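You operate a simulated robot arm through the tools that you are given. There is no shell and no other tool. Be economical: measure what you need, move in short steps, check, and stop when the job is done.

You run a simulated two-armed robot. Do the job below in one go: nothing can be reset, and whatever is moved stays where it is left.

## Task
Move each clip one peg higher and free the star knob.
Fine: purple to the top peg, green to the third, blue to the second; the winder stays locked out.

The check looks at the end state, three seconds after you hand in, the way a careful person would. Anything else that was tipped, shoved, dropped, spilled or broken makes it a failure.

## Robot
Two 7-joint arms with fingered hands on one trunk, hanging from a carriage that runs on a rail from [-156.3, -3.1] to [41.7, 0.8] (x, y) and turns from -5.55 to 6.44 rad about z. Base frame: it is fixed where the carriage stands at the start and does not move with it; the origin is on the floor, on the carriage's upright axis, x ahead of it, y to its left, z up. Lengths are in cm, angles in rad, forces in N, time in s.
The left shoulder is at the start at [4, 17.7, 122.8], the right one opposite. With the tool pointing down near the work surface each hand reaches from about 42 to 86 cm from the robot's upright axis, wherever it stands, measured 20 degrees to its own side. Places, roughly: black star knob [20, 80, 100]; left grease knob [20, 90, 110]; main knob [270, 30, 80]; main lock [270, 30, 80]; second peg [60, 50, 100]; third peg [60, 40, 110]; top peg [60, 30, 110]. Payload 4 kg a hand.
The TCP of each hand is the grasp point between the finger pads, 3 cm short of the fingertips. In the tool frame z runs along the fingers and y along their closing line. The gripper opens to 10.4 cm. The gripper's body begins 3.5 cm behind the TCP. The gripper is a hand of 4 fingers: y runs from the thumb to the fingers, the wrist lies at [-1.5, -10.4, -17.8] in the tool frame, and closing takes about 1.5 s.
Orientation is that of the tool frame in the base frame, as a unit quaternion [x, y, z, w]. With the fingers straight down and the wrist toward the robot, the tool's x, y and z point along [0, 1, 0], [1, 0, 0] and [0, 0, -1] of the base frame.

## Interface
- The arms move only by the tool play_rows. It takes "left_motion", "right_motion" or both (then of equal length, played together; a hand with none holds still); each is a list of rows, each a list of 7 numbers: the shift along the base's x, y, z in m, then the turn, a rotation vector about the base's x, y, z in rad, then the closure, from 0 (fully open) to 1 (shut). In form: [[tx, ty, tz, rx, ry, rz, fingers], ...]. A call has 1 to 20 rows; each row is the pose to reach, as a shift and turn from the pose commanded when the call began. Each row takes 0.2 s and may step no farther than 5 cm and 0.15 rad from the row before; otherwise, or with a gripper value out of range, the whole call is refused. Where a pose cannot be reached the arm comes as near as it can. A force on the tool above 40 N (or 10 N above the force at the start of the call, whichever is more), or a blocked arm, ends the call early, and 0.2 s more pass. The fingers move at their own pace (about 15.3 cm/s each) and stop on an object; they squeeze with about 27 N. The grip force told is the motor's: it shows also when the fingers shut on nothing. Time passes only in rows, and 0.2 s behind the last, so rows that repeat a pose let the fingers close. It gives the time, the measured TCP pose, the force on the tool (base axes), the opening and the grip force at its end, in the units of the frame above (readings bear some noise), with the torque about the TCP (base axes, N m) and any sound that the robot's microphone picked up.
- Cameras (640 x 400 px; columns grow to the right, rows downward): "scene" is now at [22.23, 5.87, 153.06]; the picture's right is [0.68, -0.74, 0.00], its down [-0.47, -0.43, -0.77] and it looks along [0.57, 0.52, -0.64] (base axes); focal length 271 px, centre (320, 200). "left" rides on the left gripper at [-6.1, -9.2, -13] in its tool frame; the picture's right is [-0.81, -0.27, 0.52], its down [0.53, -0.71, 0.46] and it looks along [0.24, 0.64, 0.72] (tool axes); focal length 275 px, centre (320, 200). "right" rides on the right gripper at [6.1, -9.2, -13] in its tool frame; the picture's right is [-0.81, 0.27, -0.52], its down [-0.53, -0.71, 0.46] and it looks along [-0.24, 0.64, 0.72] (tool axes); focal length 275 px, centre (320, 200). There is no depth. A picture from a camera that has moved, and an enlarged one, comes with that camera's place and axes in the base frame and with its lens.
- snapshot(camera): a new picture of that camera. No time passes.
- raise_lower(by): slides the trunk up (or, below 0, down) by that many cm; the arms and the scene camera ride with it, the base frame stays. It gives what a move gives, with no picture.
- base_move(legs): drives the robot by 1 to 6 legs, each [ahead, left, turn to the left] in cm, cm and rad, along the robot's own axes; the way and the turn of a leg run together, so that a leg with both is an arc; at most 150 cm and 3.142 rad a leg. The arms and the cameras ride along, it lands a little off, and it stops where it bumps. It keeps to its track: a leg is cut to what the track allows. It gives what a move gives.
- set_grasp(shape, hand): the hand has 4 fingers and takes this shape, open, in about a second: jaw (thumb against the fingers, like two jaws); tri (thumb and two fingers); tip (a fingertip pinch); poke (one finger out to press); point (the index stretched); flat (the hand flat); cup (the hand cupped); fist (a fist). The gripper value then closes the fingers along that shape, each until it touches; the sizes above hold for jaw. It gives what a move gives, with no picture.
- aim_head(pan, tilt): turns the head with the scene camera to pan (to the left, within 1.501 rad either way) and tilt (down, from -0.506 to 1.204), counted from straight ahead of the robot. It gives what a move gives.
- enlarge(camera, box): a new picture of the part [left, top, right, bottom] of that camera's present view, enlarged. No time passes.
- finish_job(): hands the job in; it is judged then, once.

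Go step by step. Nothing tells you exact positions but the pictures and the camera data: compare them with the known pose of the tool, close in by small moves and look again before you grip or let go. The budget is 120 turns and 92 pictures, counting those below and the enlarged ones. Unless the task says otherwise, let go and move clear before handing in, and close with one line.

The tools are called after "Call:" as a command line: name --argument value ..., lists and objects as JSON in quotes. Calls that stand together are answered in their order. play_rows: Moves the arms, as the interface text tells. Its arguments: {"type":"object","properties":{"left_motion":{"type":"array"},"right_motion":{"type":"array"}},"required":[]} The other tools are called the same way: raise_lower (by) slides the trunk up or down; set_grasp (shape, hand) gives the hand a shape; base_move (legs) drives the base; aim_head (pan, tilt) turns the head that bears the scene camera; snapshot (camera) takes a picture; enlarge (camera, box) takes an enlarged picture of a part of a camera's view; finish_job () hands the job in.

At the start:

```text
clock: 0.0
left_tool_pos: [40.68, 48.91, 123.8]
left_orientation: [0.708, 0.706, 0.0, 0.0]
left_wrist_force: [-0.3, 0.4, 0.3]
left_ft_torque: [0.0, 0.0, -0.01]
left_width: 10.36
left_finger_force: 0.1
left_shape: jaw
right_tool_pos: [63.65, 2.32, 121.49]
right_orientation: [0.707, 0.707, 0.0, 0.0]
right_wrist_force: [0.4, 0.6, 0.5]
right_ft_torque: [0.02, 0.0, -0.02]
right_width: 10.36
right_finger_force: 0.1
right_shape: jaw
trunk travel left (down, up): [-35.0, 41.3]
robot x, y, heading: [-0.03, 0.03, 0.002]
head pan, tilt: [0.744, 0.696]
```

scene: 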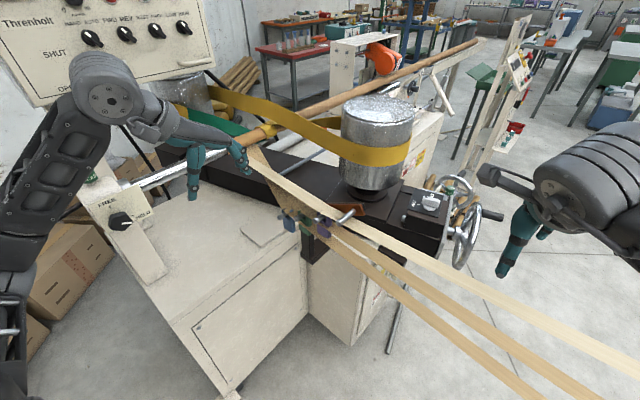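
right: 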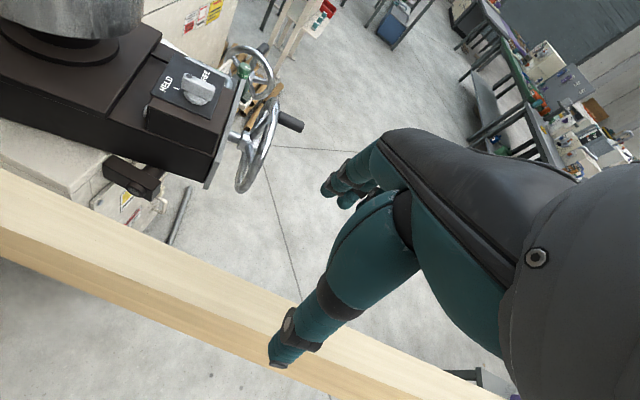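
left: 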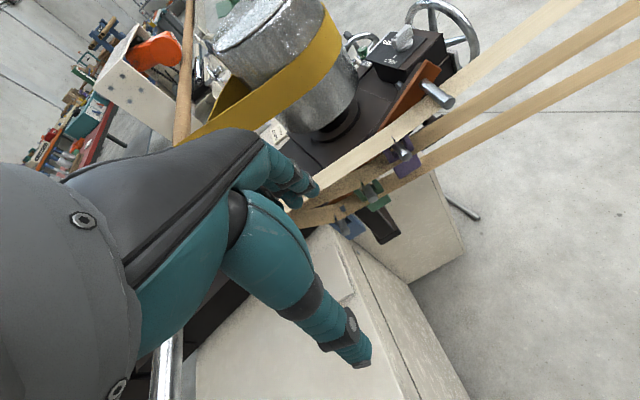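

I see three clips (blue, green, purple) on a row of pegs under a wooden bar and some panels with knobs. I'll look closer at the clips and the panels before moving.

Call:
enlarge --camera "scene" --box '[250, 170, 410, 270]'

Call:
enlarge --camera "left" --box '[300, 60, 500, 260]'

Call:
enlarge --camera "scene" --box '[80, 160, 220, 260]'

Call:
enlarge --camera "scene" --box '[0, 0, 220, 110]'

```text
4.00 times, centred on (330, 220) of scene
camera zoom: at [22.23, 5.87, 153.06], right [0.68, -0.74, 0.0], down [-0.47, -0.43, -0.77], along [0.57, 0.52, -0.64], focal length 1083 px, centre (280, 120)
```

zoom: 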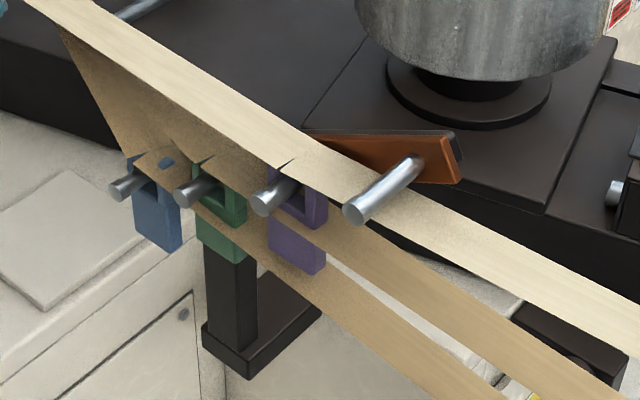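

```text
2.00 times, centred on (400, 160) of left
camera zoom: at [31.49, 42.82, 136.65], right [-0.28, -0.81, -0.52], down [-0.71, 0.53, -0.46], along [0.65, 0.24, -0.72], focal length 551 px, centre (160, 280)
```

zoom: 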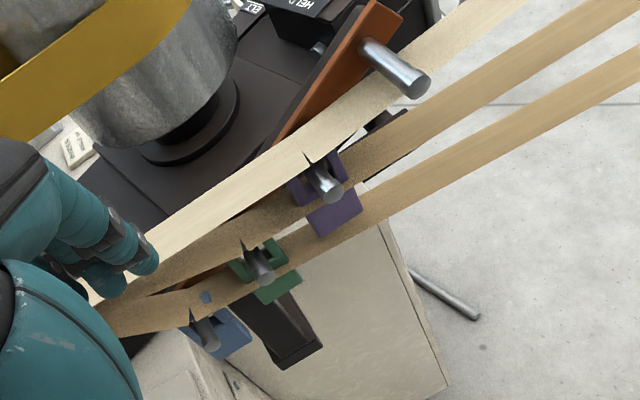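

```text
4.00 times, centred on (150, 210) of scene
camera zoom: at [22.23, 5.87, 153.06], right [0.68, -0.74, 0.0], down [-0.47, -0.43, -0.77], along [0.57, 0.52, -0.64], focal length 1083 px, centre (1000, 160)
```

zoom: 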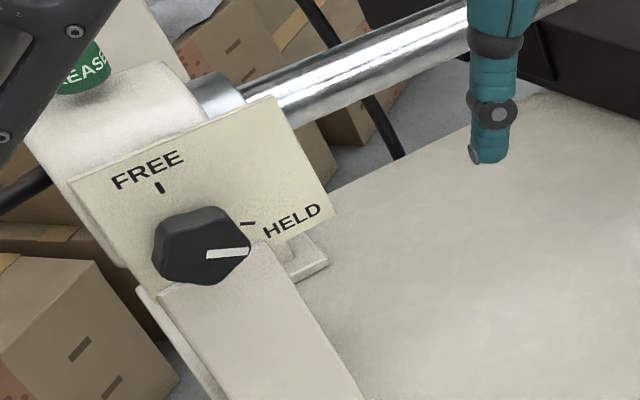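

```text
2.91 times, centred on (110, 55) of scene
camera zoom: at [22.23, 5.87, 153.06], right [0.68, -0.74, 0.0], down [-0.47, -0.43, -0.77], along [0.57, 0.52, -0.64], focal length 788 px, centre (931, 622)
```

zoom: 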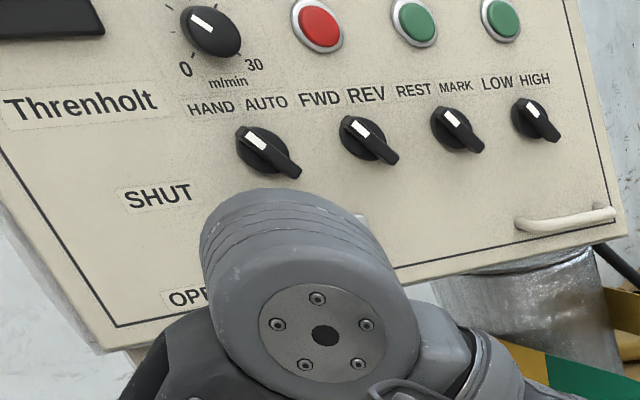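

Call:
enlarge --camera "scene" --box '[270, 200, 350, 250]'

Call:
enlarge --camera "left" --box '[330, 110, 450, 250]'

```text
8.00 times, centred on (310, 225) of scene
camera zoom: at [22.23, 5.87, 153.06], right [0.68, -0.74, 0.0], down [-0.47, -0.43, -0.77], along [0.57, 0.52, -0.64], focal length 2166 px, centre (400, 0)
```

zoom: 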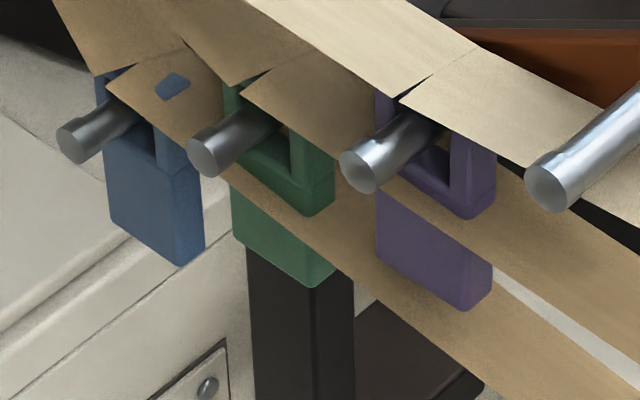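

```text
2.86 times, centred on (390, 180) of left
camera zoom: at [31.49, 42.82, 136.65], right [-0.28, -0.81, -0.52], down [-0.71, 0.53, -0.46], along [0.65, 0.24, -0.72], focal length 786 px, centre (120, 257)
```

zoom: 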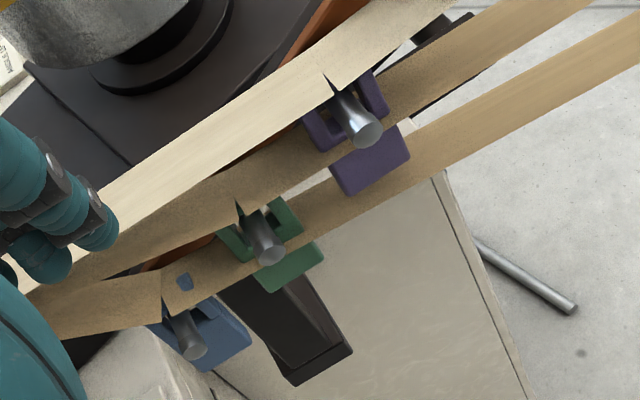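

The pegs point toward me (-x): tips near (57,32,110.5), (57,39,106.5), (57,46,103) and (57,53,99). The clips are frames hung on the lower three, with front faces at x≈59.7. I'll turn the left hand so its fingers point along +x, which also gives a frontal view.

Call:
play_rows --left_motion '[[0, -0.005, -0.003, 0.086, -0.086, -0.086, 0], [0, -0.01, -0.006, 0.172, -0.172, -0.172, 0], [0, -0.015, -0.01, 0.258, -0.258, -0.258, 0], [0, -0.02, -0.013, 0.344, -0.344, -0.344, 0], [0, -0.025, -0.016, 0.43, -0.43, -0.43, 0], [0, -0.03, -0.02, 0.516, -0.516, -0.516, 0], [0, -0.035, -0.023, 0.602, -0.602, -0.602, 0], [0, -0.04, -0.026, 0.688, -0.688, -0.688, 0], [0, -0.045, -0.03, 0.774, -0.774, -0.774, 0], [0, -0.05, -0.033, 0.86, -0.86, -0.86, 0], [0, -0.055, -0.036, 0.946, -0.946, -0.946, 0], [0, -0.06, -0.04, 1.032, -1.032, -1.032, 0], [0, -0.06, -0.04, 1.118, -1.118, -1.118, 0], [0, -0.06, -0.04, 1.204, -1.204, -1.204, 0], [0, -0.06, -0.04, 1.209, -1.209, -1.209, 0]]'

Call:
snapshot --camera "left"

Call:
snapshot --camera "scene"

```text
clock: 3.2
left_tool_pos: [40.67, 43.07, 119.64]
left_orientation: [0.706, -0.002, 0.708, -0.001]
left_wrist_force: [-0.5, -0.6, -0.4]
left_ft_torque: [-0.03, 0.04, -0.01]
left_width: 10.36
left_finger_force: 0.1
left_shape: jaw
right_tool_pos: [63.63, 2.21, 121.47]
right_orientation: [0.707, 0.708, 0.0, 0.0]
right_wrist_force: [-0.1, 0.4, -0.5]
right_ft_torque: [0.01, -0.02, 0.0]
right_width: 10.39
right_finger_force: 0.0
right_shape: jaw
trunk travel left (down, up): [-35.0, 41.3]
robot x, y, heading: [-0.06, -0.11, -0.0]
head pan, tilt: [0.744, 0.696]
```

```text
82 pictures are left
camera left: at [27.63, 52.15, 113.41], right [0.52, 0.28, -0.81], down [0.46, 0.71, 0.53], along [0.72, -0.65, 0.24], focal length 275 px, centre (320, 200)
```

left: 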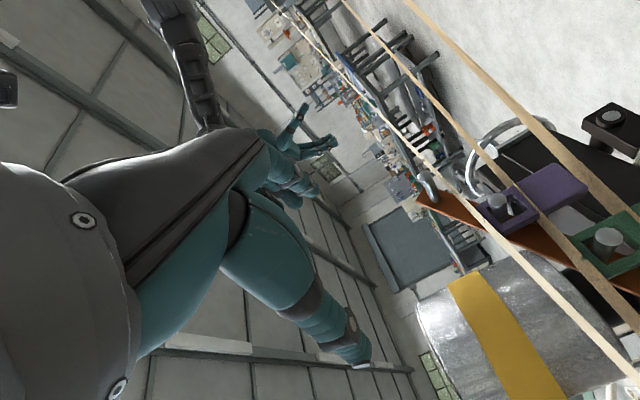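

```text
81 pictures are left
camera scene: at [22.22, 5.87, 153.06], right [0.68, -0.74, 0.0], down [-0.47, -0.43, -0.77], along [0.57, 0.52, -0.64], focal length 271 px, centre (320, 200)
```

scene: 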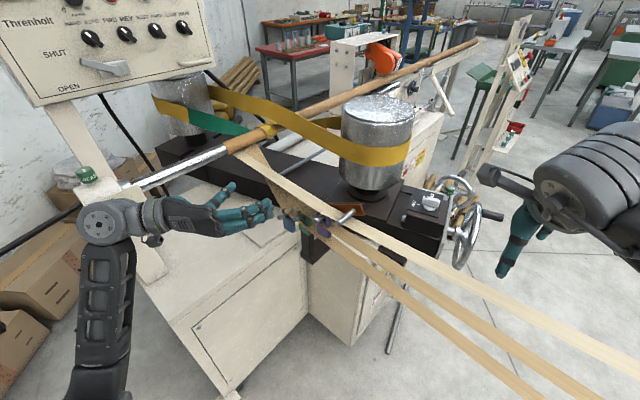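

The hand now points at the pegs and the clips show in its camera. I'll enlarge that view to see how the clips and tapes are made.

Call:
enlarge --camera "left" --box '[440, 130, 640, 290]'

```text
2.50 times, centred on (540, 210) of left
camera zoom: at [27.63, 52.15, 113.41], right [0.52, 0.28, -0.81], down [0.46, 0.71, 0.53], along [0.72, -0.65, 0.24], focal length 688 px, centre (-230, 175)
```

zoom: 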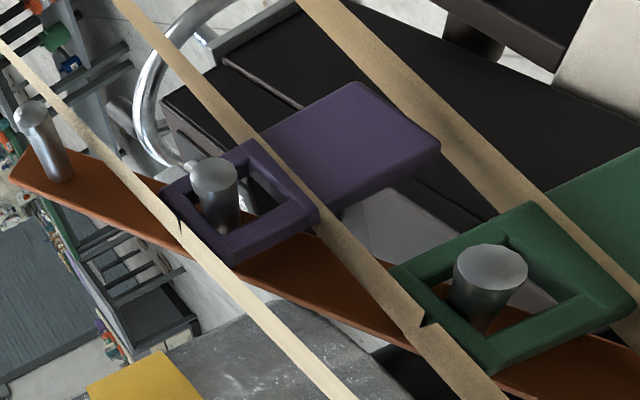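

Call:
enlarge --camera "scene" --box '[160, 170, 288, 250]'

Call:
enlarge --camera "scene" --box '[264, 180, 392, 260]'

```text
5.00 times, centred on (224, 210) of scene
camera zoom: at [22.22, 5.87, 153.06], right [0.68, -0.74, 0.0], down [-0.47, -0.43, -0.77], along [0.57, 0.52, -0.64], focal length 1354 px, centre (800, 150)
```

zoom: 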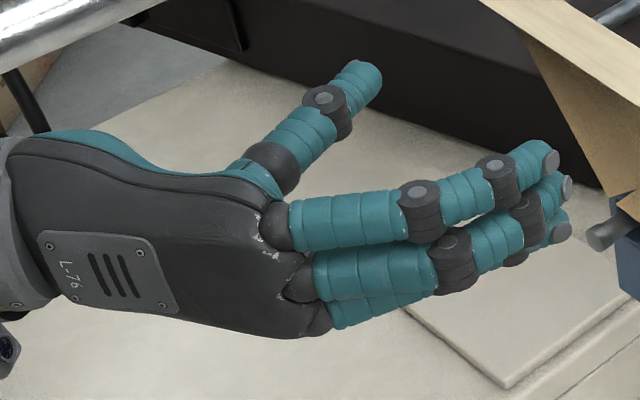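

```text
5.00 times, centred on (328, 220) of scene
camera zoom: at [22.22, 5.87, 153.06], right [0.68, -0.74, 0.0], down [-0.47, -0.43, -0.77], along [0.57, 0.52, -0.64], focal length 1354 px, centre (280, 100)
```

zoom: 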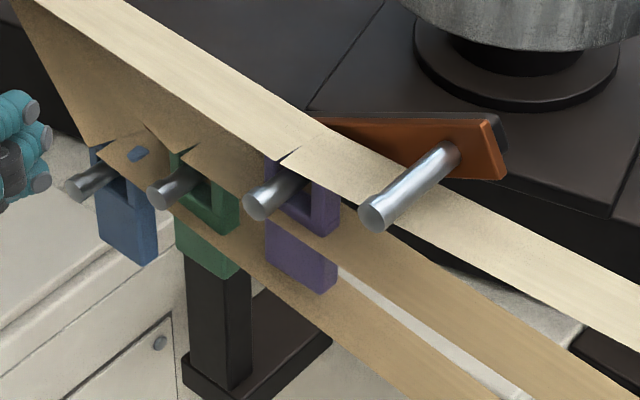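

Call:
set_grasp --hand "left" --shape "tip"

Call:
enlarge --camera "scene" --box '[160, 170, 288, 250]'

Call:
play_rows --left_motion '[[0, 0, 0, 0, 0, 0, 0.5], [0, 0, 0, 0, 0, 0, 0.5], [0, 0, 0, 0, 0, 0, 0.5], [0, 0, 0, 0, 0, 0, 0.5], [0, 0, 0, 0, 0, 0, 0.5]]'

Call:
enlarge --camera "scene" --box '[160, 170, 288, 250]'

```text
clock: 4.1
left_tool_pos: [40.65, 42.84, 119.56]
left_orientation: [0.707, 0.0, 0.707, 0.0]
left_wrist_force: [-0.8, 0.6, -1.1]
left_ft_torque: [0.0, -0.05, 0.02]
left_width: 10.37
left_finger_force: 0.0
left_shape: tip
right_tool_pos: [63.58, 2.26, 121.63]
right_orientation: [0.707, 0.707, 0.0, 0.0]
right_wrist_force: [0.2, -0.1, 0.0]
right_ft_torque: [-0.03, 0.02, -0.02]
right_width: 10.38
right_finger_force: 0.0
right_shape: jaw
trunk travel left (down, up): [-35.0, 41.3]
robot x, y, heading: [0.09, 0.44, -0.0]
head pan, tilt: [0.744, 0.696]
```

```text
5.00 times, centred on (224, 210) of scene
camera zoom: at [22.23, 5.87, 153.06], right [0.68, -0.74, 0.0], down [-0.47, -0.43, -0.77], along [0.57, 0.52, -0.64], focal length 1354 px, centre (800, 150)
```

zoom: 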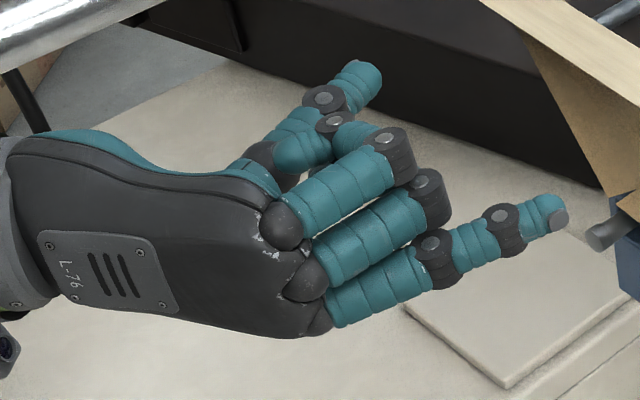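

```text
clock: 5.3
left_tool_pos: [40.7, 42.88, 119.72]
left_orientation: [0.707, 0.0, 0.707, 0.0]
left_wrist_force: [0.0, 0.8, -0.7]
left_ft_torque: [-0.02, 0.02, 0.0]
left_width: 5.27
left_finger_force: 0.1
left_shape: tip
right_tool_pos: [63.56, 2.25, 121.53]
right_orientation: [0.708, 0.707, 0.0, 0.0]
right_wrist_force: [-0.6, 0.8, 0.1]
right_ft_torque: [0.01, -0.04, -0.01]
right_width: 10.37
right_finger_force: 0.1
right_shape: jaw
trunk travel left (down, up): [-35.0, 41.3]
robot x, y, heading: [-0.07, -0.11, -0.003]
head pan, tilt: [0.744, 0.696]
```

```text
5.00 times, centred on (224, 210) of scene
camera zoom: at [22.23, 5.87, 153.06], right [0.68, -0.74, 0.0], down [-0.47, -0.43, -0.77], along [0.57, 0.52, -0.64], focal length 1354 px, centre (800, 150)
```

zoom: 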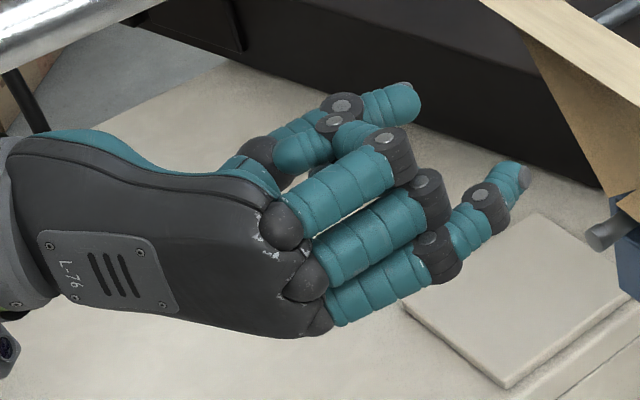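

The index is the lowest finger here, and the curled fingers would come close to the pegs. I'll roll the hand half a turn about its axis (palm inward, index on top), which is more natural and gives a better camera view.

Call:
play_rows --left_motion '[[0, 0, 0.0, 0.149, 0, 0, 0.4], [0, 0, 0.0, 0.298, 0, 0, 0.4], [0, 0, 0.0, 0.447, 0, 0, 0.4], [0, 0, 0.0, 0.596, 0, 0, 0.4], [0, 0, 0.0, 0.745, 0, 0, 0.4], [0, 0, 0.0, 0.894, 0, 0, 0.4], [0, 0, 0.0, 1.043, 0, 0, 0.4], [0, 0, 0.0, 1.192, 0, 0, 0.4], [0, 0, 0.0, 1.341, 0, 0, 0.4], [0, 0, 0.0, 1.49, 0, 0, 0.4], [0, 0, 0.0, 1.571, 0, 0, 0.4]]'

Call:
play_rows --left_motion '[[0, 0, 0.0, 0.149, 0, 0, 0.4], [0, 0, 0.0, 0.298, 0, 0, 0.4], [0, 0, 0.0, 0.447, 0, 0, 0.4], [0, 0, 0.0, 0.596, 0, 0, 0.4], [0, 0, 0.0, 0.745, 0, 0, 0.4], [0, 0, 0.0, 0.894, 0, 0, 0.4], [0, 0, 0.0, 1.043, 0, 0, 0.4], [0, 0, 0.0, 1.192, 0, 0, 0.4], [0, 0, 0.0, 1.341, 0, 0, 0.4], [0, 0, 0.0, 1.49, 0, 0, 0.4], [0, 0, 0.0, 1.571, 0, 0, 0.4]]'

Call:
snapshot --camera "left"

Call:
snapshot --camera "scene"

```text
clock: 7.7
left_tool_pos: [41.21, 43.47, 119.94]
left_orientation: [-0.499, 0.501, -0.5, 0.5]
left_wrist_force: [-0.5, 0.5, 0.0]
left_ft_torque: [0.01, 0.0, 0.0]
left_width: 6.21
left_finger_force: 0.0
left_shape: tip
left hand out of reach, approached as far as the arm can: row 11
right_tool_pos: [63.64, 2.23, 121.5]
right_orientation: [0.707, 0.707, 0.0, 0.0]
right_wrist_force: [0.0, 0.3, -0.2]
right_ft_torque: [-0.02, -0.02, 0.0]
right_width: 10.34
right_finger_force: 0.2
right_shape: jaw
trunk travel left (down, up): [-35.0, 41.3]
robot x, y, heading: [0.23, -0.04, 0.004]
head pan, tilt: [0.744, 0.696]
```

```text
clock: 10.1
left_tool_pos: [46.18, 45.36, 122.04]
left_orientation: [-0.005, 0.662, -0.01, 0.75]
left_wrist_force: [0.9, 0.1, -0.8]
left_ft_torque: [0.02, -0.02, -0.01]
left_width: 6.22
left_finger_force: 0.1
left_shape: tip
left hand out of reach, approached as far as the arm can: row 1, 2, 3, 4, 5, 6, 7, 8, 9, 10, 11
right_tool_pos: [63.53, 2.29, 121.54]
right_orientation: [0.707, 0.707, 0.0, -0.001]
right_wrist_force: [-0.2, -0.1, 0.8]
right_ft_torque: [0.01, -0.02, -0.01]
right_width: 10.34
right_finger_force: 0.1
right_shape: jaw
trunk travel left (down, up): [-35.0, 41.3]
robot x, y, heading: [0.62, -0.22, 0.0]
head pan, tilt: [0.744, 0.696]
```

```text
75 pictures are left
camera left: at [32.32, 36.47, 126.42], right [0.41, -0.26, 0.87], down [0.51, -0.73, -0.46], along [0.75, 0.64, -0.17], focal length 275 px, centre (320, 200)
```

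left: 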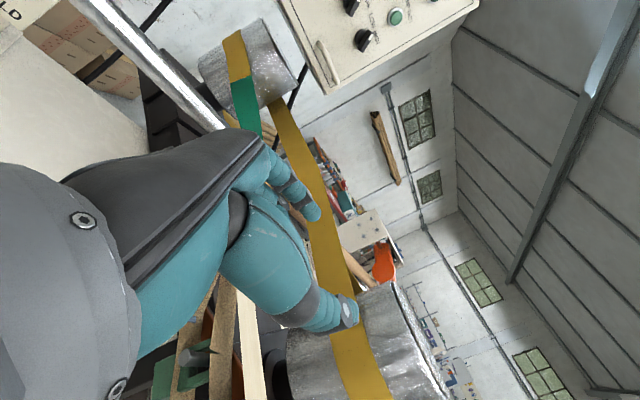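

```text
74 pictures are left
camera scene: at [22.21, 5.86, 153.05], right [0.68, -0.74, 0.0], down [-0.47, -0.43, -0.77], along [0.57, 0.52, -0.64], focal length 271 px, centre (320, 200)
```

scene: 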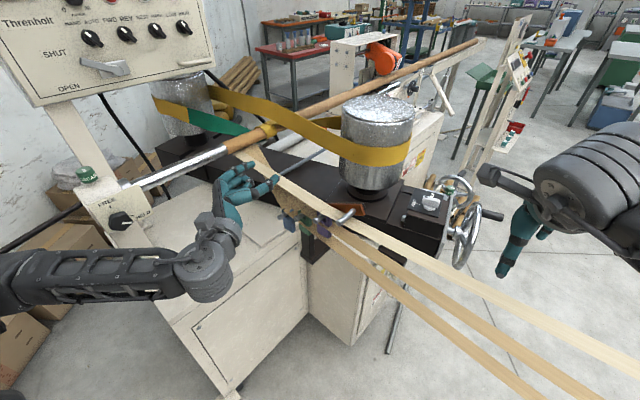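

The arm is too cramped for this pose, so I'll back the carriage 12 cm and then settle the hand orientation.

Call:
base_move --legs '[[-12, 0, 0]]'

Call:
play_rows --left_motion '[[0.02, 0, 0, 0, 0, 0, 0.4], [0.04, 0, 0, 0, 0, 0, 0.4], [0.06, -0.01, -0.02, 0, 0, 0, 0.4], [0.06, -0.02, -0.04, 0, 0, 0, 0.4], [0.06, -0.02, -0.04, 0, 0, 0, 0.4]]'

Call:
snapshot --camera "left"

Call:
snapshot --camera "scene"

```text
clock: 11.3
left_tool_pos: [34.34, 45.23, 122.03]
left_orientation: [-0.006, 0.661, -0.01, 0.75]
left_wrist_force: [-0.1, 0.6, -0.8]
left_ft_torque: [0.0, 0.03, 0.03]
left_width: 6.21
left_finger_force: 0.2
left_shape: tip
right_tool_pos: [51.85, 2.01, 121.51]
right_orientation: [0.708, 0.706, 0.0, 0.001]
right_wrist_force: [-0.6, 0.6, 0.7]
right_ft_torque: [-0.01, -0.04, -0.03]
right_width: 10.36
right_finger_force: 0.1
right_shape: jaw
trunk travel left (down, up): [-35.0, 41.3]
robot x, y, heading: [-11.8, 0.08, -0.0]
head pan, tilt: [0.744, 0.696]
```

```text
clock: 12.5
left_tool_pos: [40.47, 43.3, 117.97]
left_orientation: [-0.006, 0.662, -0.01, 0.75]
left_wrist_force: [0.0, -0.2, 0.3]
left_ft_torque: [-0.03, -0.02, 0.03]
left_width: 6.19
left_finger_force: 0.0
left_shape: tip
right_tool_pos: [51.9, 2.01, 121.58]
right_orientation: [0.707, 0.707, 0.0, 0.0]
right_wrist_force: [-0.3, -0.2, -0.5]
right_ft_torque: [0.01, 0.01, 0.01]
right_width: 10.36
right_finger_force: 0.2
right_shape: jaw
trunk travel left (down, up): [-35.0, 41.3]
robot x, y, heading: [-11.67, -0.54, 0.002]
head pan, tilt: [0.744, 0.696]
```

```text
73 pictures are left
camera left: at [26.65, 34.27, 122.45], right [0.41, -0.26, 0.88], down [0.51, -0.73, -0.46], along [0.75, 0.64, -0.16], focal length 275 px, centre (320, 200)
```

left: 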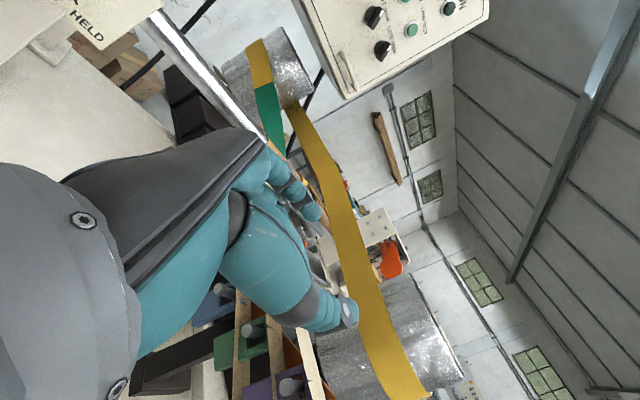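

```text
72 pictures are left
camera scene: at [10.52, 5.64, 153.06], right [0.68, -0.74, 0.0], down [-0.47, -0.43, -0.77], along [0.57, 0.52, -0.64], focal length 271 px, centre (320, 200)
```

scene: 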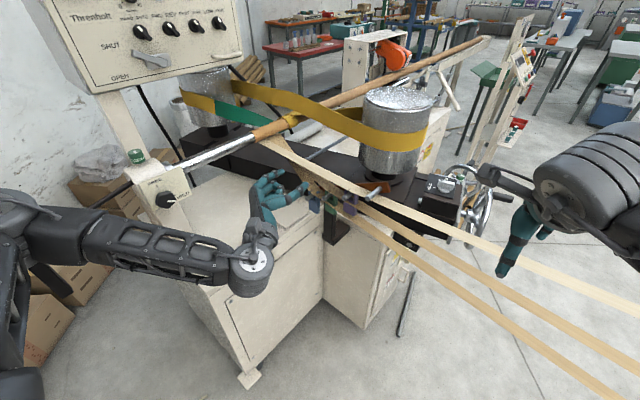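

Call:
play_rows --left_motion '[[0.01, -0.01, -0.03, 0, 0.03, 0, 0.4], [0.02, -0.02, -0.06, 0.005, 0.06, 0.01, 0.4], [0.04, -0.03, -0.1, 0.005, 0.09, 0.01, 0.4], [0.06, -0.04, -0.14, 0.005, 0.125, 0.015, 0.4], [0.075, -0.0415, -0.17, 0.008, 0.125, 0.015, 0.4], [0.075, -0.0415, -0.17, 0.008, 0.125, 0.015, 0.4]]'

Call:
snapshot --camera "left"

Call:
enlarge --camera "scene" --box '[230, 150, 422, 270]'

```text
clock: 13.9
left_tool_pos: [47.64, 39.07, 101.64]
left_orientation: [-0.009, 0.707, -0.002, 0.707]
left_wrist_force: [0.2, 0.2, -0.7]
left_ft_torque: [-0.01, -0.01, 0.02]
left_width: 6.19
left_finger_force: 0.0
left_shape: tip
left hand out of reach, approached as far as the arm can: row 5, 6
right_tool_pos: [51.8, 1.84, 121.47]
right_orientation: [0.707, 0.707, 0.0, 0.0]
right_wrist_force: [-0.1, -1.0, -0.5]
right_ft_torque: [-0.04, 0.03, 0.02]
right_width: 10.39
right_finger_force: 0.1
right_shape: jaw
trunk travel left (down, up): [-35.0, 41.3]
robot x, y, heading: [-11.86, -0.13, -0.002]
head pan, tilt: [0.744, 0.696]
```

```text
71 pictures are left
camera left: at [34.66, 29.89, 107.78], right [0.52, -0.26, 0.81], down [0.46, -0.72, -0.52], along [0.72, 0.65, -0.25], focal length 275 px, centre (320, 200)
```

left: 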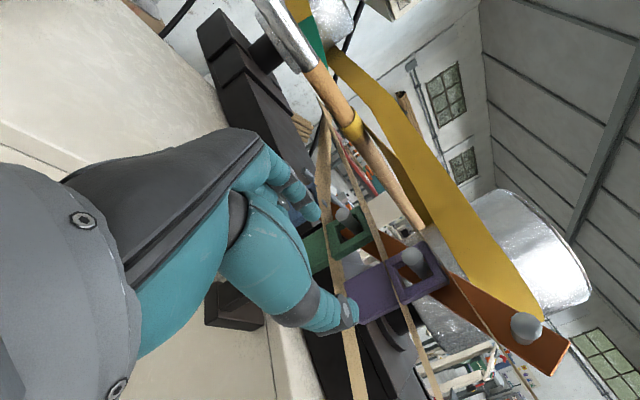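

```text
3.33 times, centred on (326, 210) of scene
camera zoom: at [10.51, 5.63, 153.06], right [0.68, -0.74, 0.0], down [-0.47, -0.43, -0.77], along [0.57, 0.52, -0.64], focal length 902 px, centre (300, 167)
```

zoom: 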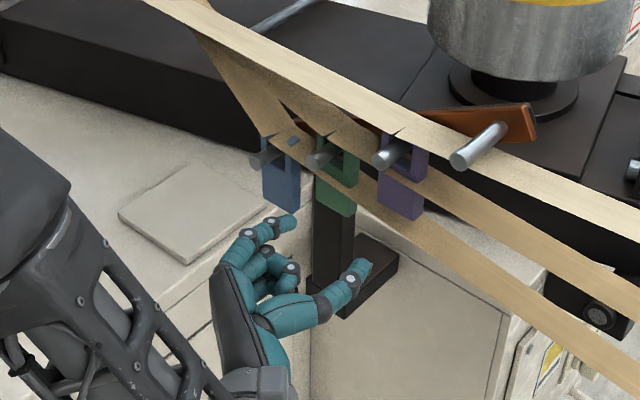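

Purple tab centre is at about (59.7, 38.9, 100.6), between two tapes. I'll advance along +x, stop short and look.

Call:
play_rows --left_motion '[[0.015, 0.0, -0.002, 0, 0, 0, 0.48], [0.03, 0.0, -0.002, 0, 0, 0, 0.48], [0.045, 0.0, -0.002, 0, 0, 0, 0.48], [0.06, 0, -0.002, 0, 0, 0, 0.48], [0.07, 0, -0.002, 0, 0, 0, 0.48], [0.07, 0, -0.002, 0, 0, 0, 0.48]]'

Call:
enlarge --camera "left" --box '[230, 150, 480, 320]'

Call:
enlarge --camera "scene" --box '[270, 170, 398, 250]'

```text
clock: 15.3
left_tool_pos: [53.4, 40.34, 103.85]
left_orientation: [-0.009, 0.707, -0.002, 0.707]
left_wrist_force: [-0.8, 0.1, -0.6]
left_ft_torque: [-0.01, 0.01, 0.0]
left_width: 5.46
left_finger_force: 0.0
left_shape: tip
left hand out of reach, approached as far as the arm can: row 1, 2, 3, 4, 5, 6
right_tool_pos: [51.89, 2.03, 121.4]
right_orientation: [0.707, 0.707, 0.0, 0.0]
right_wrist_force: [-0.1, -0.4, -1.3]
right_ft_torque: [-0.01, -0.01, 0.0]
right_width: 10.39
right_finger_force: 0.1
right_shape: jaw
trunk travel left (down, up): [-35.0, 41.3]
robot x, y, heading: [-11.95, -0.31, -0.0]
head pan, tilt: [0.744, 0.696]
```

```text
2.35 times, centred on (355, 235) of left
camera zoom: at [40.35, 31.16, 109.96], right [0.52, -0.26, 0.81], down [0.46, -0.72, -0.52], along [0.72, 0.65, -0.25], focal length 648 px, centre (238, 118)
```

zoom: 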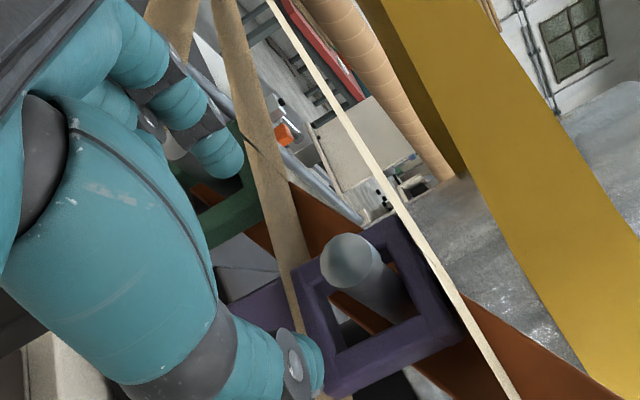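

```text
5.00 times, centred on (334, 210) of scene
camera zoom: at [10.52, 5.64, 153.06], right [0.68, -0.74, 0.0], down [-0.47, -0.43, -0.77], along [0.57, 0.52, -0.64], focal length 1354 px, centre (250, 150)
```

zoom: 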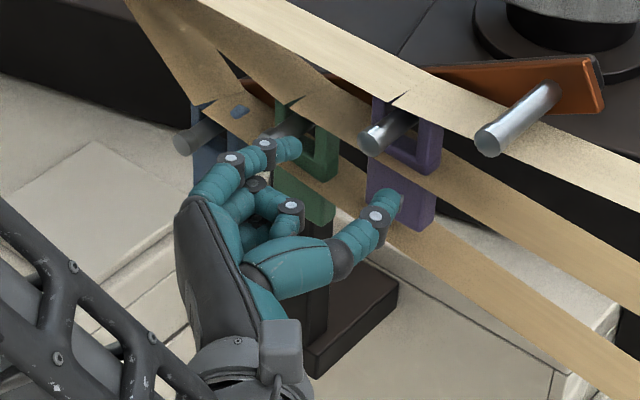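

The arm hits a joint limit in this posture. I'll withdraw a little and lower the trunk so the shoulder is nearer the clip height.

Call:
play_rows --left_motion '[[-0.03, 0, 0.0, 0, 0, 0, 0.48], [-0.06, 0.0, 0.01, 0, 0, 0, 0.48], [-0.09, 0.0, 0.04, 0, 0, 0, 0.48], [-0.1, 0.0, 0.08, 0, 0, 0, 0.48], [-0.1, 0.0, 0.12, 0, 0, 0, 0.48]]'

Call:
raise_lower --by -13

Call:
snapshot --camera "scene"

```text
clock: 16.5
left_tool_pos: [43.69, 40.42, 116.08]
left_orientation: [-0.009, 0.708, -0.002, 0.706]
left_wrist_force: [0.5, 0.1, 0.4]
left_ft_torque: [0.02, -0.01, -0.01]
left_width: 5.46
left_finger_force: 0.1
left_shape: tip
right_tool_pos: [51.93, 2.05, 121.43]
right_orientation: [0.707, 0.707, 0.0, 0.001]
right_wrist_force: [0.7, -0.1, -0.2]
right_ft_torque: [-0.01, 0.02, 0.04]
right_width: 10.35
right_finger_force: 0.0
right_shape: jaw
trunk travel left (down, up): [-35.0, 41.3]
robot x, y, heading: [-11.57, -0.48, 0.0]
head pan, tilt: [0.744, 0.696]
```

```text
clock: 18.1
left_tool_pos: [43.85, 40.36, 103.04]
left_orientation: [-0.009, 0.706, -0.002, 0.708]
left_wrist_force: [-0.1, 0.3, -0.8]
left_ft_torque: [0.0, 0.01, -0.01]
left_width: 5.44
left_finger_force: 0.1
left_shape: tip
right_tool_pos: [51.99, 1.95, 108.63]
right_orientation: [0.707, 0.707, 0.0, 0.001]
right_wrist_force: [0.2, -0.4, 0.1]
right_ft_torque: [0.03, -0.01, 0.03]
right_width: 10.4
right_finger_force: 0.0
right_shape: jaw
trunk travel left (down, up): [-22.0, 54.3]
robot x, y, heading: [-11.86, -0.13, 0.004]
head pan, tilt: [0.744, 0.696]
```

```text
67 pictures are left
camera scene: at [10.53, 5.64, 140.07], right [0.68, -0.74, 0.0], down [-0.47, -0.43, -0.77], along [0.57, 0.52, -0.64], focal length 271 px, centre (320, 200)
```

scene: 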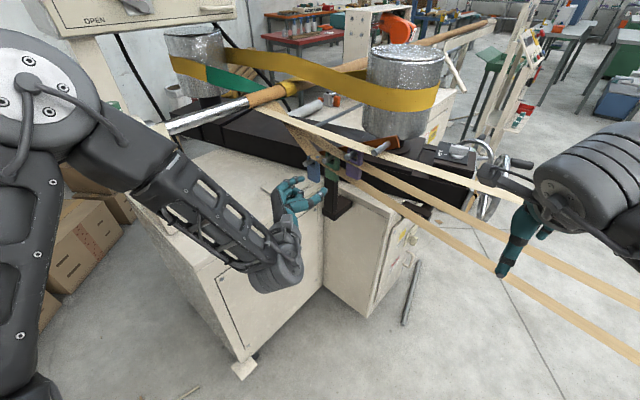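

Call:
play_rows --left_motion '[[0.02, -0.004, -0.008, 0, 0, 0, 0.48], [0.04, -0.008, -0.016, 0, 0, 0, 0.48], [0.06, -0.012, -0.023, 0, 0, 0, 0.48], [0.08, -0.012, -0.023, 0, 0, 0, 0.48], [0.08, -0.012, -0.023, 0, 0, 0, 0.48]]'

Call:
enlarge --camera "scene" --box '[270, 120, 398, 200]'

Call:
snapshot --camera "left"

```text
clock: 19.3
left_tool_pos: [51.78, 39.12, 100.74]
left_orientation: [-0.008, 0.707, -0.001, 0.707]
left_wrist_force: [0.7, 0.8, 0.3]
left_ft_torque: [0.0, 0.01, 0.01]
left_width: 5.46
left_finger_force: 0.0
left_shape: tip
right_tool_pos: [51.95, 2.03, 108.49]
right_orientation: [0.707, 0.707, -0.001, 0.0]
right_wrist_force: [0.5, 0.8, -0.4]
right_ft_torque: [0.0, 0.0, -0.01]
right_width: 10.36
right_finger_force: 0.0
right_shape: jaw
trunk travel left (down, up): [-22.0, 54.3]
robot x, y, heading: [-11.78, -0.38, -0.003]
head pan, tilt: [0.744, 0.696]
```

```text
5.00 times, centred on (334, 160) of scene
camera zoom: at [10.5, 5.64, 140.06], right [0.68, -0.74, 0.0], down [-0.47, -0.43, -0.77], along [0.57, 0.52, -0.64], focal length 1354 px, centre (250, 400)
```

zoom: 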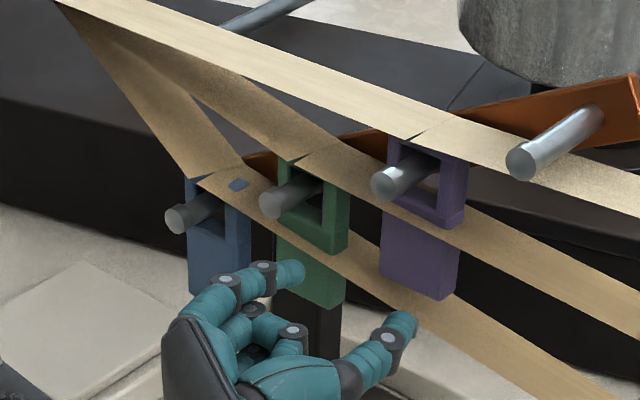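

```text
65 pictures are left
camera left: at [38.81, 29.95, 106.86], right [0.52, -0.26, 0.81], down [0.46, -0.72, -0.52], along [0.72, 0.65, -0.25], focal length 275 px, centre (320, 200)
```

left: 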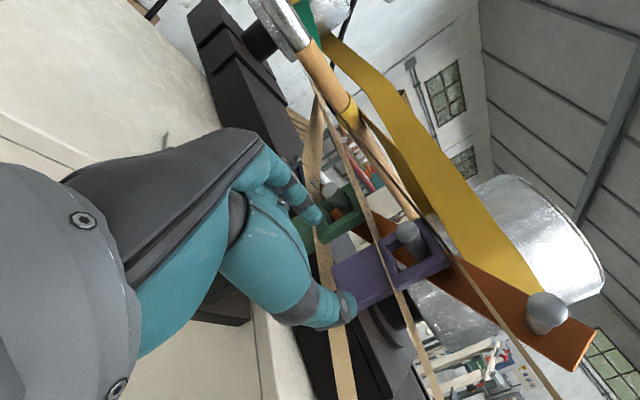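

Now the pose is met exactly: index and thumb straddle the purple tab in y. I'll advance to x≈58.5, watching force.

Call:
play_rows --left_motion '[[0.015, 0, 0, 0, 0, 0, 0.48], [0.03, 0, 0, 0, 0, 0, 0.48], [0.04, 0, 0, 0, 0, 0, 0.48], [0.05, 0, 0, 0, 0, 0, 0.48], [0.06, 0, 0, 0, 0, 0, 0.48], [0.068, 0, 0, 0, 0, 0, 0.48], [0.068, 0, 0, 0, 0, 0, 0.48]]'

Call:
enlarge --camera "scene" --box '[290, 130, 386, 190]'

Call:
enlarge --camera "left" --box '[250, 150, 450, 350]'

```text
clock: 20.9
left_tool_pos: [58.43, 39.08, 100.7]
left_orientation: [-0.008, 0.707, -0.002, 0.708]
left_wrist_force: [0.7, 0.3, 0.1]
left_ft_torque: [0.0, -0.03, -0.03]
left_width: 5.43
left_finger_force: 0.1
left_shape: tip
right_tool_pos: [51.98, 2.09, 108.62]
right_orientation: [0.707, 0.707, 0.0, -0.001]
right_wrist_force: [-0.4, 0.7, 0.2]
right_ft_torque: [0.01, 0.03, 0.04]
right_width: 10.37
right_finger_force: 0.1
right_shape: jaw
trunk travel left (down, up): [-22.0, 54.3]
robot x, y, heading: [-11.4, -0.01, 0.007]
head pan, tilt: [0.744, 0.696]
```

```text
6.67 times, centred on (338, 160) of scene
camera zoom: at [10.51, 5.64, 140.06], right [0.68, -0.74, 0.0], down [-0.47, -0.43, -0.77], along [0.57, 0.52, -0.64], focal length 1805 px, centre (200, 467)
```

zoom: 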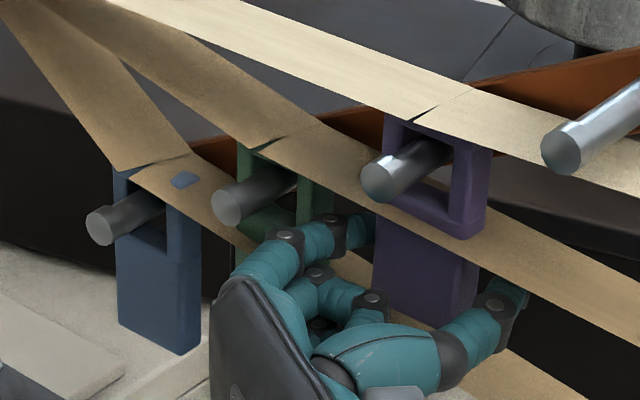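

```text
2.00 times, centred on (350, 250) of left
camera zoom: at [45.49, 29.95, 106.81], right [0.52, -0.26, 0.81], down [0.46, -0.72, -0.52], along [0.72, 0.65, -0.25], focal length 551 px, centre (260, 100)
```

zoom: 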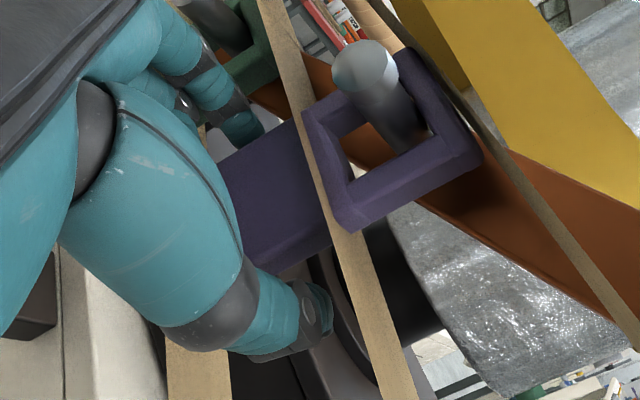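

The fingers straddle the tab. I'll close on it.

Call:
play_rows --left_motion '[[0, 0, 0, 0, 0, 0, 0.6], [0, 0, 0, 0, 0, 0, 0.75], [0, 0, 0, 0, 0, 0, 0.9], [0, 0, 0, 0, 0, 0, 1], [0, 0, 0, 0, 0, 0, 1], [0, 0, 0, 0, 0, 0, 1]]'

Call:
enlarge --camera "scene" --box '[290, 130, 386, 190]'

```text
clock: 22.3
left_tool_pos: [58.43, 39.16, 100.68]
left_orientation: [-0.009, 0.707, -0.002, 0.708]
left_wrist_force: [0.4, 0.4, -0.1]
left_ft_torque: [0.0, -0.01, 0.0]
left_width: 3.63
left_finger_force: 26.8
left_shape: tip
right_tool_pos: [51.86, 2.1, 108.51]
right_orientation: [0.708, 0.707, 0.001, -0.001]
right_wrist_force: [-0.6, 0.9, -0.8]
right_ft_torque: [-0.01, -0.01, -0.02]
right_width: 10.37
right_finger_force: 0.0
right_shape: jaw
trunk travel left (down, up): [-22.0, 54.3]
robot x, y, heading: [-11.55, -0.08, -0.002]
head pan, tilt: [0.744, 0.696]
```

```text
6.67 times, centred on (338, 160) of scene
camera zoom: at [10.52, 5.64, 140.06], right [0.68, -0.74, 0.0], down [-0.47, -0.43, -0.77], along [0.57, 0.52, -0.64], focal length 1805 px, centre (200, 467)
```

zoom: 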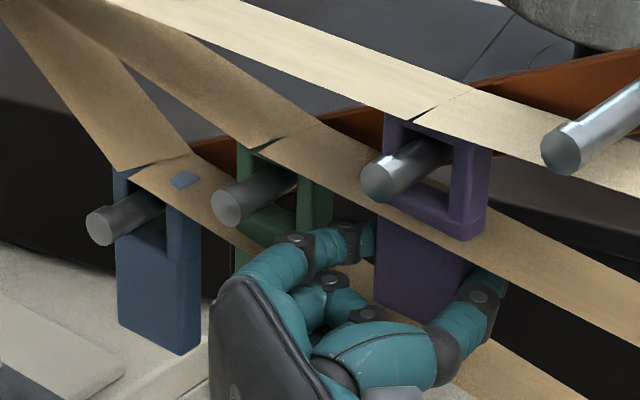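

Gripped (3.6 cm wide). I'll lift 0.4 cm and draw it off the peg.

Call:
play_rows --left_motion '[[0, 0, 0.002, 0, 0, 0, 1], [0, 0, 0.004, 0, 0, 0, 1], [-0.01, 0, 0.004, 0, 0, 0, 1], [-0.02, 0, 0.004, 0, 0, 0, 1], [-0.03, 0, 0.004, 0, 0, 0, 1], [-0.04, 0, 0.004, 0, 0, 0, 1], [-0.05, 0, 0.004, 0, 0, 0, 1], [-0.06, 0, 0.004, 0, 0, 0, 1], [-0.07, 0, 0.004, 0, 0, 0, 1], [-0.07, 0, 0.004, 0, 0, 0, 1]]'

Call:
snapshot --camera "scene"

Call:
enlarge --camera "scene" --box '[270, 120, 398, 200]'

Call:
snapshot --camera "left"

```text
clock: 24.5
left_tool_pos: [51.56, 39.21, 101.29]
left_orientation: [-0.009, 0.706, -0.001, 0.708]
left_wrist_force: [0.2, -0.1, -0.7]
left_ft_torque: [-0.02, 0.0, -0.02]
left_width: 3.64
left_finger_force: 26.5
left_shape: tip
right_tool_pos: [51.89, 1.92, 108.47]
right_orientation: [0.706, 0.708, -0.001, 0.0]
right_wrist_force: [-0.1, 0.0, -0.2]
right_ft_torque: [-0.01, 0.02, -0.01]
right_width: 10.35
right_finger_force: 0.1
right_shape: jaw
trunk travel left (down, up): [-22.0, 54.3]
robot x, y, heading: [-11.95, -0.13, 0.003]
head pan, tilt: [0.744, 0.696]
```

```text
61 pictures are left
camera scene: at [10.52, 5.63, 140.06], right [0.68, -0.74, 0.0], down [-0.47, -0.43, -0.77], along [0.57, 0.52, -0.64], focal length 271 px, centre (320, 200)
```

scene: 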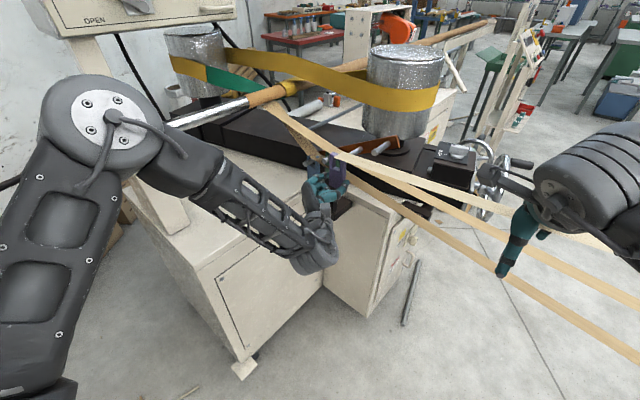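

```text
5.00 times, centred on (334, 160) of scene
camera zoom: at [10.52, 5.63, 140.06], right [0.68, -0.74, 0.0], down [-0.47, -0.43, -0.77], along [0.57, 0.52, -0.64], focal length 1354 px, centre (250, 400)
```

zoom: 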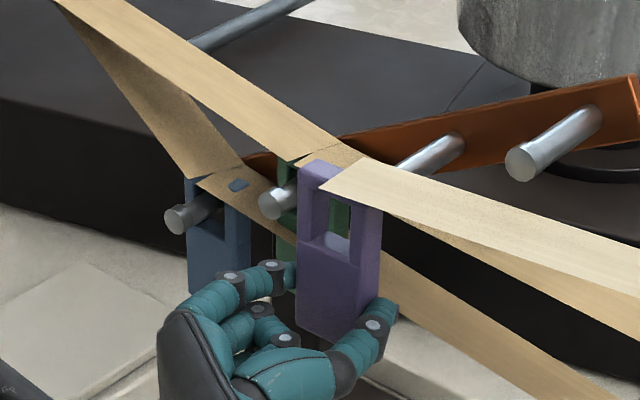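

```text
59 pictures are left
camera left: at [38.59, 29.95, 107.33], right [0.52, -0.26, 0.81], down [0.46, -0.72, -0.52], along [0.72, 0.65, -0.25], focal length 275 px, centre (320, 200)
```

left: 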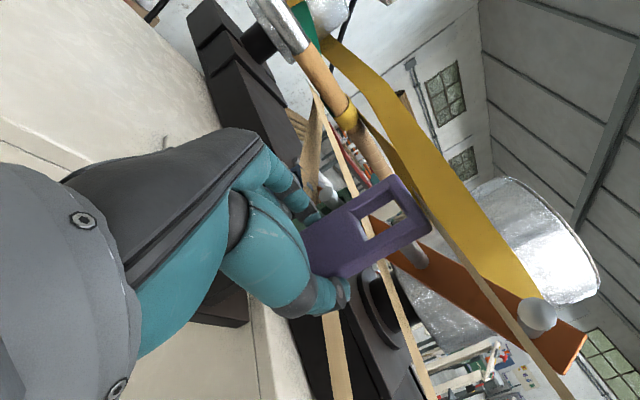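

The clip came free and its tape follows. Next I'll carry it in front of the top peg (Δy≈-7.05, Δz≈+3.8).

Call:
play_rows --left_motion '[[0, -0.01, 0.012, 0, 0, 0, 1], [0, -0.03, 0.025, 0, 0, 0, 1], [0, -0.05, 0.035, 0, 0, 0, 1], [0, -0.0705, 0.038, 0, 0, 0, 1], [0, -0.0705, 0.038, 0, 0, 0, 1]]'

Call:
enlarge --camera "scene" --box '[290, 120, 418, 200]'

Call:
enlarge --camera "left" --box '[250, 120, 490, 320]'

```text
clock: 25.7
left_tool_pos: [51.63, 32.34, 105.13]
left_orientation: [-0.008, 0.707, -0.001, 0.707]
left_wrist_force: [0.3, 0.5, -1.7]
left_ft_torque: [0.0, -0.02, 0.0]
left_width: 3.64
left_finger_force: 27.0
left_shape: tip
right_tool_pos: [51.89, 1.97, 108.47]
right_orientation: [0.707, 0.707, 0.0, 0.0]
right_wrist_force: [-0.3, -0.3, 0.0]
right_ft_torque: [-0.02, 0.02, 0.0]
right_width: 10.34
right_finger_force: 0.0
right_shape: jaw
trunk travel left (down, up): [-22.0, 54.3]
robot x, y, heading: [-12.03, 0.19, 0.001]
head pan, tilt: [0.744, 0.696]
```

```text
5.00 times, centred on (354, 160) of scene
camera zoom: at [10.51, 5.65, 140.06], right [0.68, -0.74, 0.0], down [-0.47, -0.43, -0.77], along [0.57, 0.52, -0.64], focal length 1354 px, centre (150, 400)
```

zoom: 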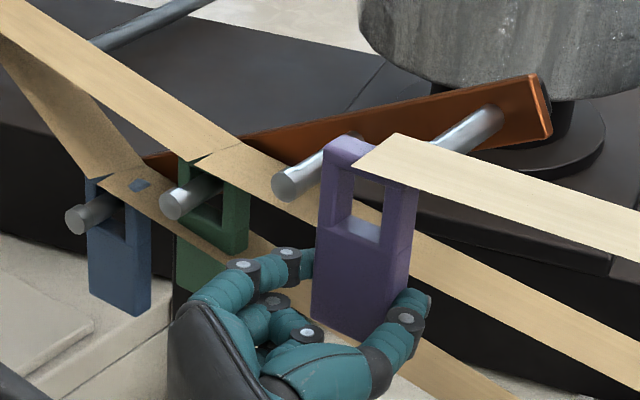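

```text
2.00 times, centred on (370, 220) of left
camera zoom: at [38.6, 23.09, 111.15], right [0.52, -0.26, 0.81], down [0.46, -0.72, -0.52], along [0.72, 0.65, -0.25], focal length 551 px, centre (220, 160)
```

zoom: 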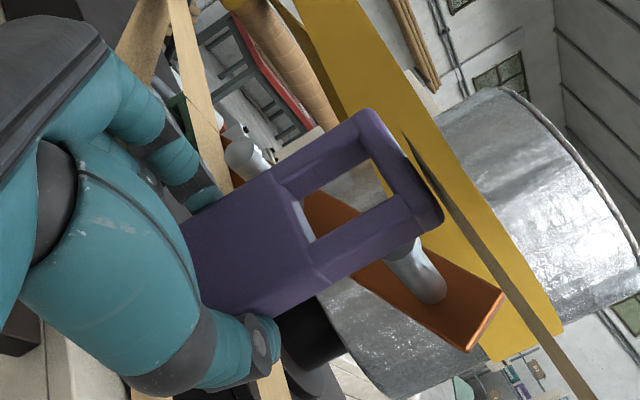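

Comparing offsets, the window sits about 0.3 cm too far left (+y) of the top peg and the height is right. I'll correct that and push on gently.

Call:
play_rows --left_motion '[[0, -0.003, 0, 0, 0, 0, 1], [0.01, -0.003, 0, 0, 0, 0, 1], [0.02, -0.003, 0, 0, 0, 0, 1], [0.03, -0.003, 0, 0, 0, 0, 1], [0.037, -0.003, 0, 0, 0, 0, 1], [0.037, -0.003, 0, 0, 0, 0, 1]]'

Call:
enlarge --camera "scene" --box '[310, 120, 406, 180]'

Call:
enlarge --camera "left" --box '[250, 120, 490, 320]'

```text
clock: 27.1
left_tool_pos: [55.05, 31.96, 105.08]
left_orientation: [-0.007, 0.707, -0.001, 0.707]
left_wrist_force: [0.1, 0.0, -1.1]
left_ft_torque: [-0.03, 0.01, 0.0]
left_width: 3.63
left_finger_force: 27.1
left_shape: tip
right_tool_pos: [51.95, 2.0, 108.53]
right_orientation: [0.707, 0.707, 0.0, 0.0]
right_wrist_force: [-0.3, 0.0, -0.3]
right_ft_torque: [0.0, 0.05, -0.03]
right_width: 10.37
right_finger_force: 0.0
right_shape: jaw
trunk travel left (down, up): [-22.0, 54.3]
robot x, y, heading: [-11.57, -0.23, 0.002]
head pan, tilt: [0.744, 0.696]
```

```text
6.67 times, centred on (358, 150) of scene
camera zoom: at [10.51, 5.63, 140.06], right [0.68, -0.74, 0.0], down [-0.47, -0.43, -0.77], along [0.57, 0.52, -0.64], focal length 1805 px, centre (67, 533)
```

zoom: 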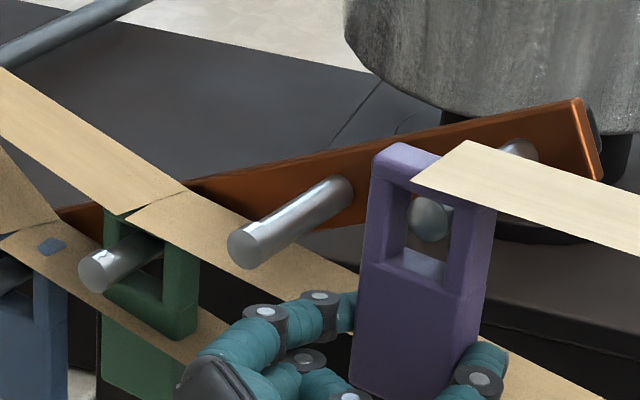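

```text
2.00 times, centred on (370, 220) of left
camera zoom: at [42.23, 22.76, 111.17], right [0.52, -0.26, 0.81], down [0.46, -0.72, -0.52], along [0.72, 0.65, -0.25], focal length 551 px, centre (220, 160)
```

zoom: 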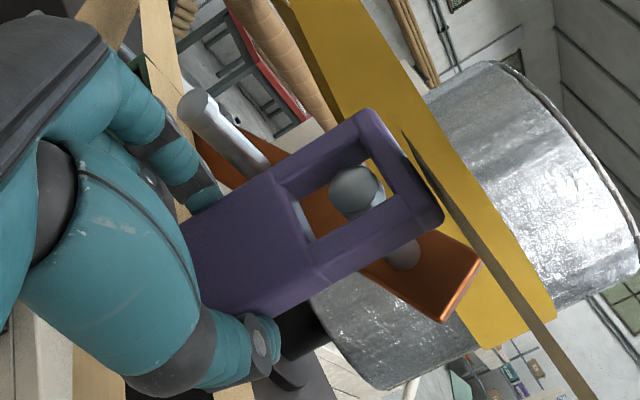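

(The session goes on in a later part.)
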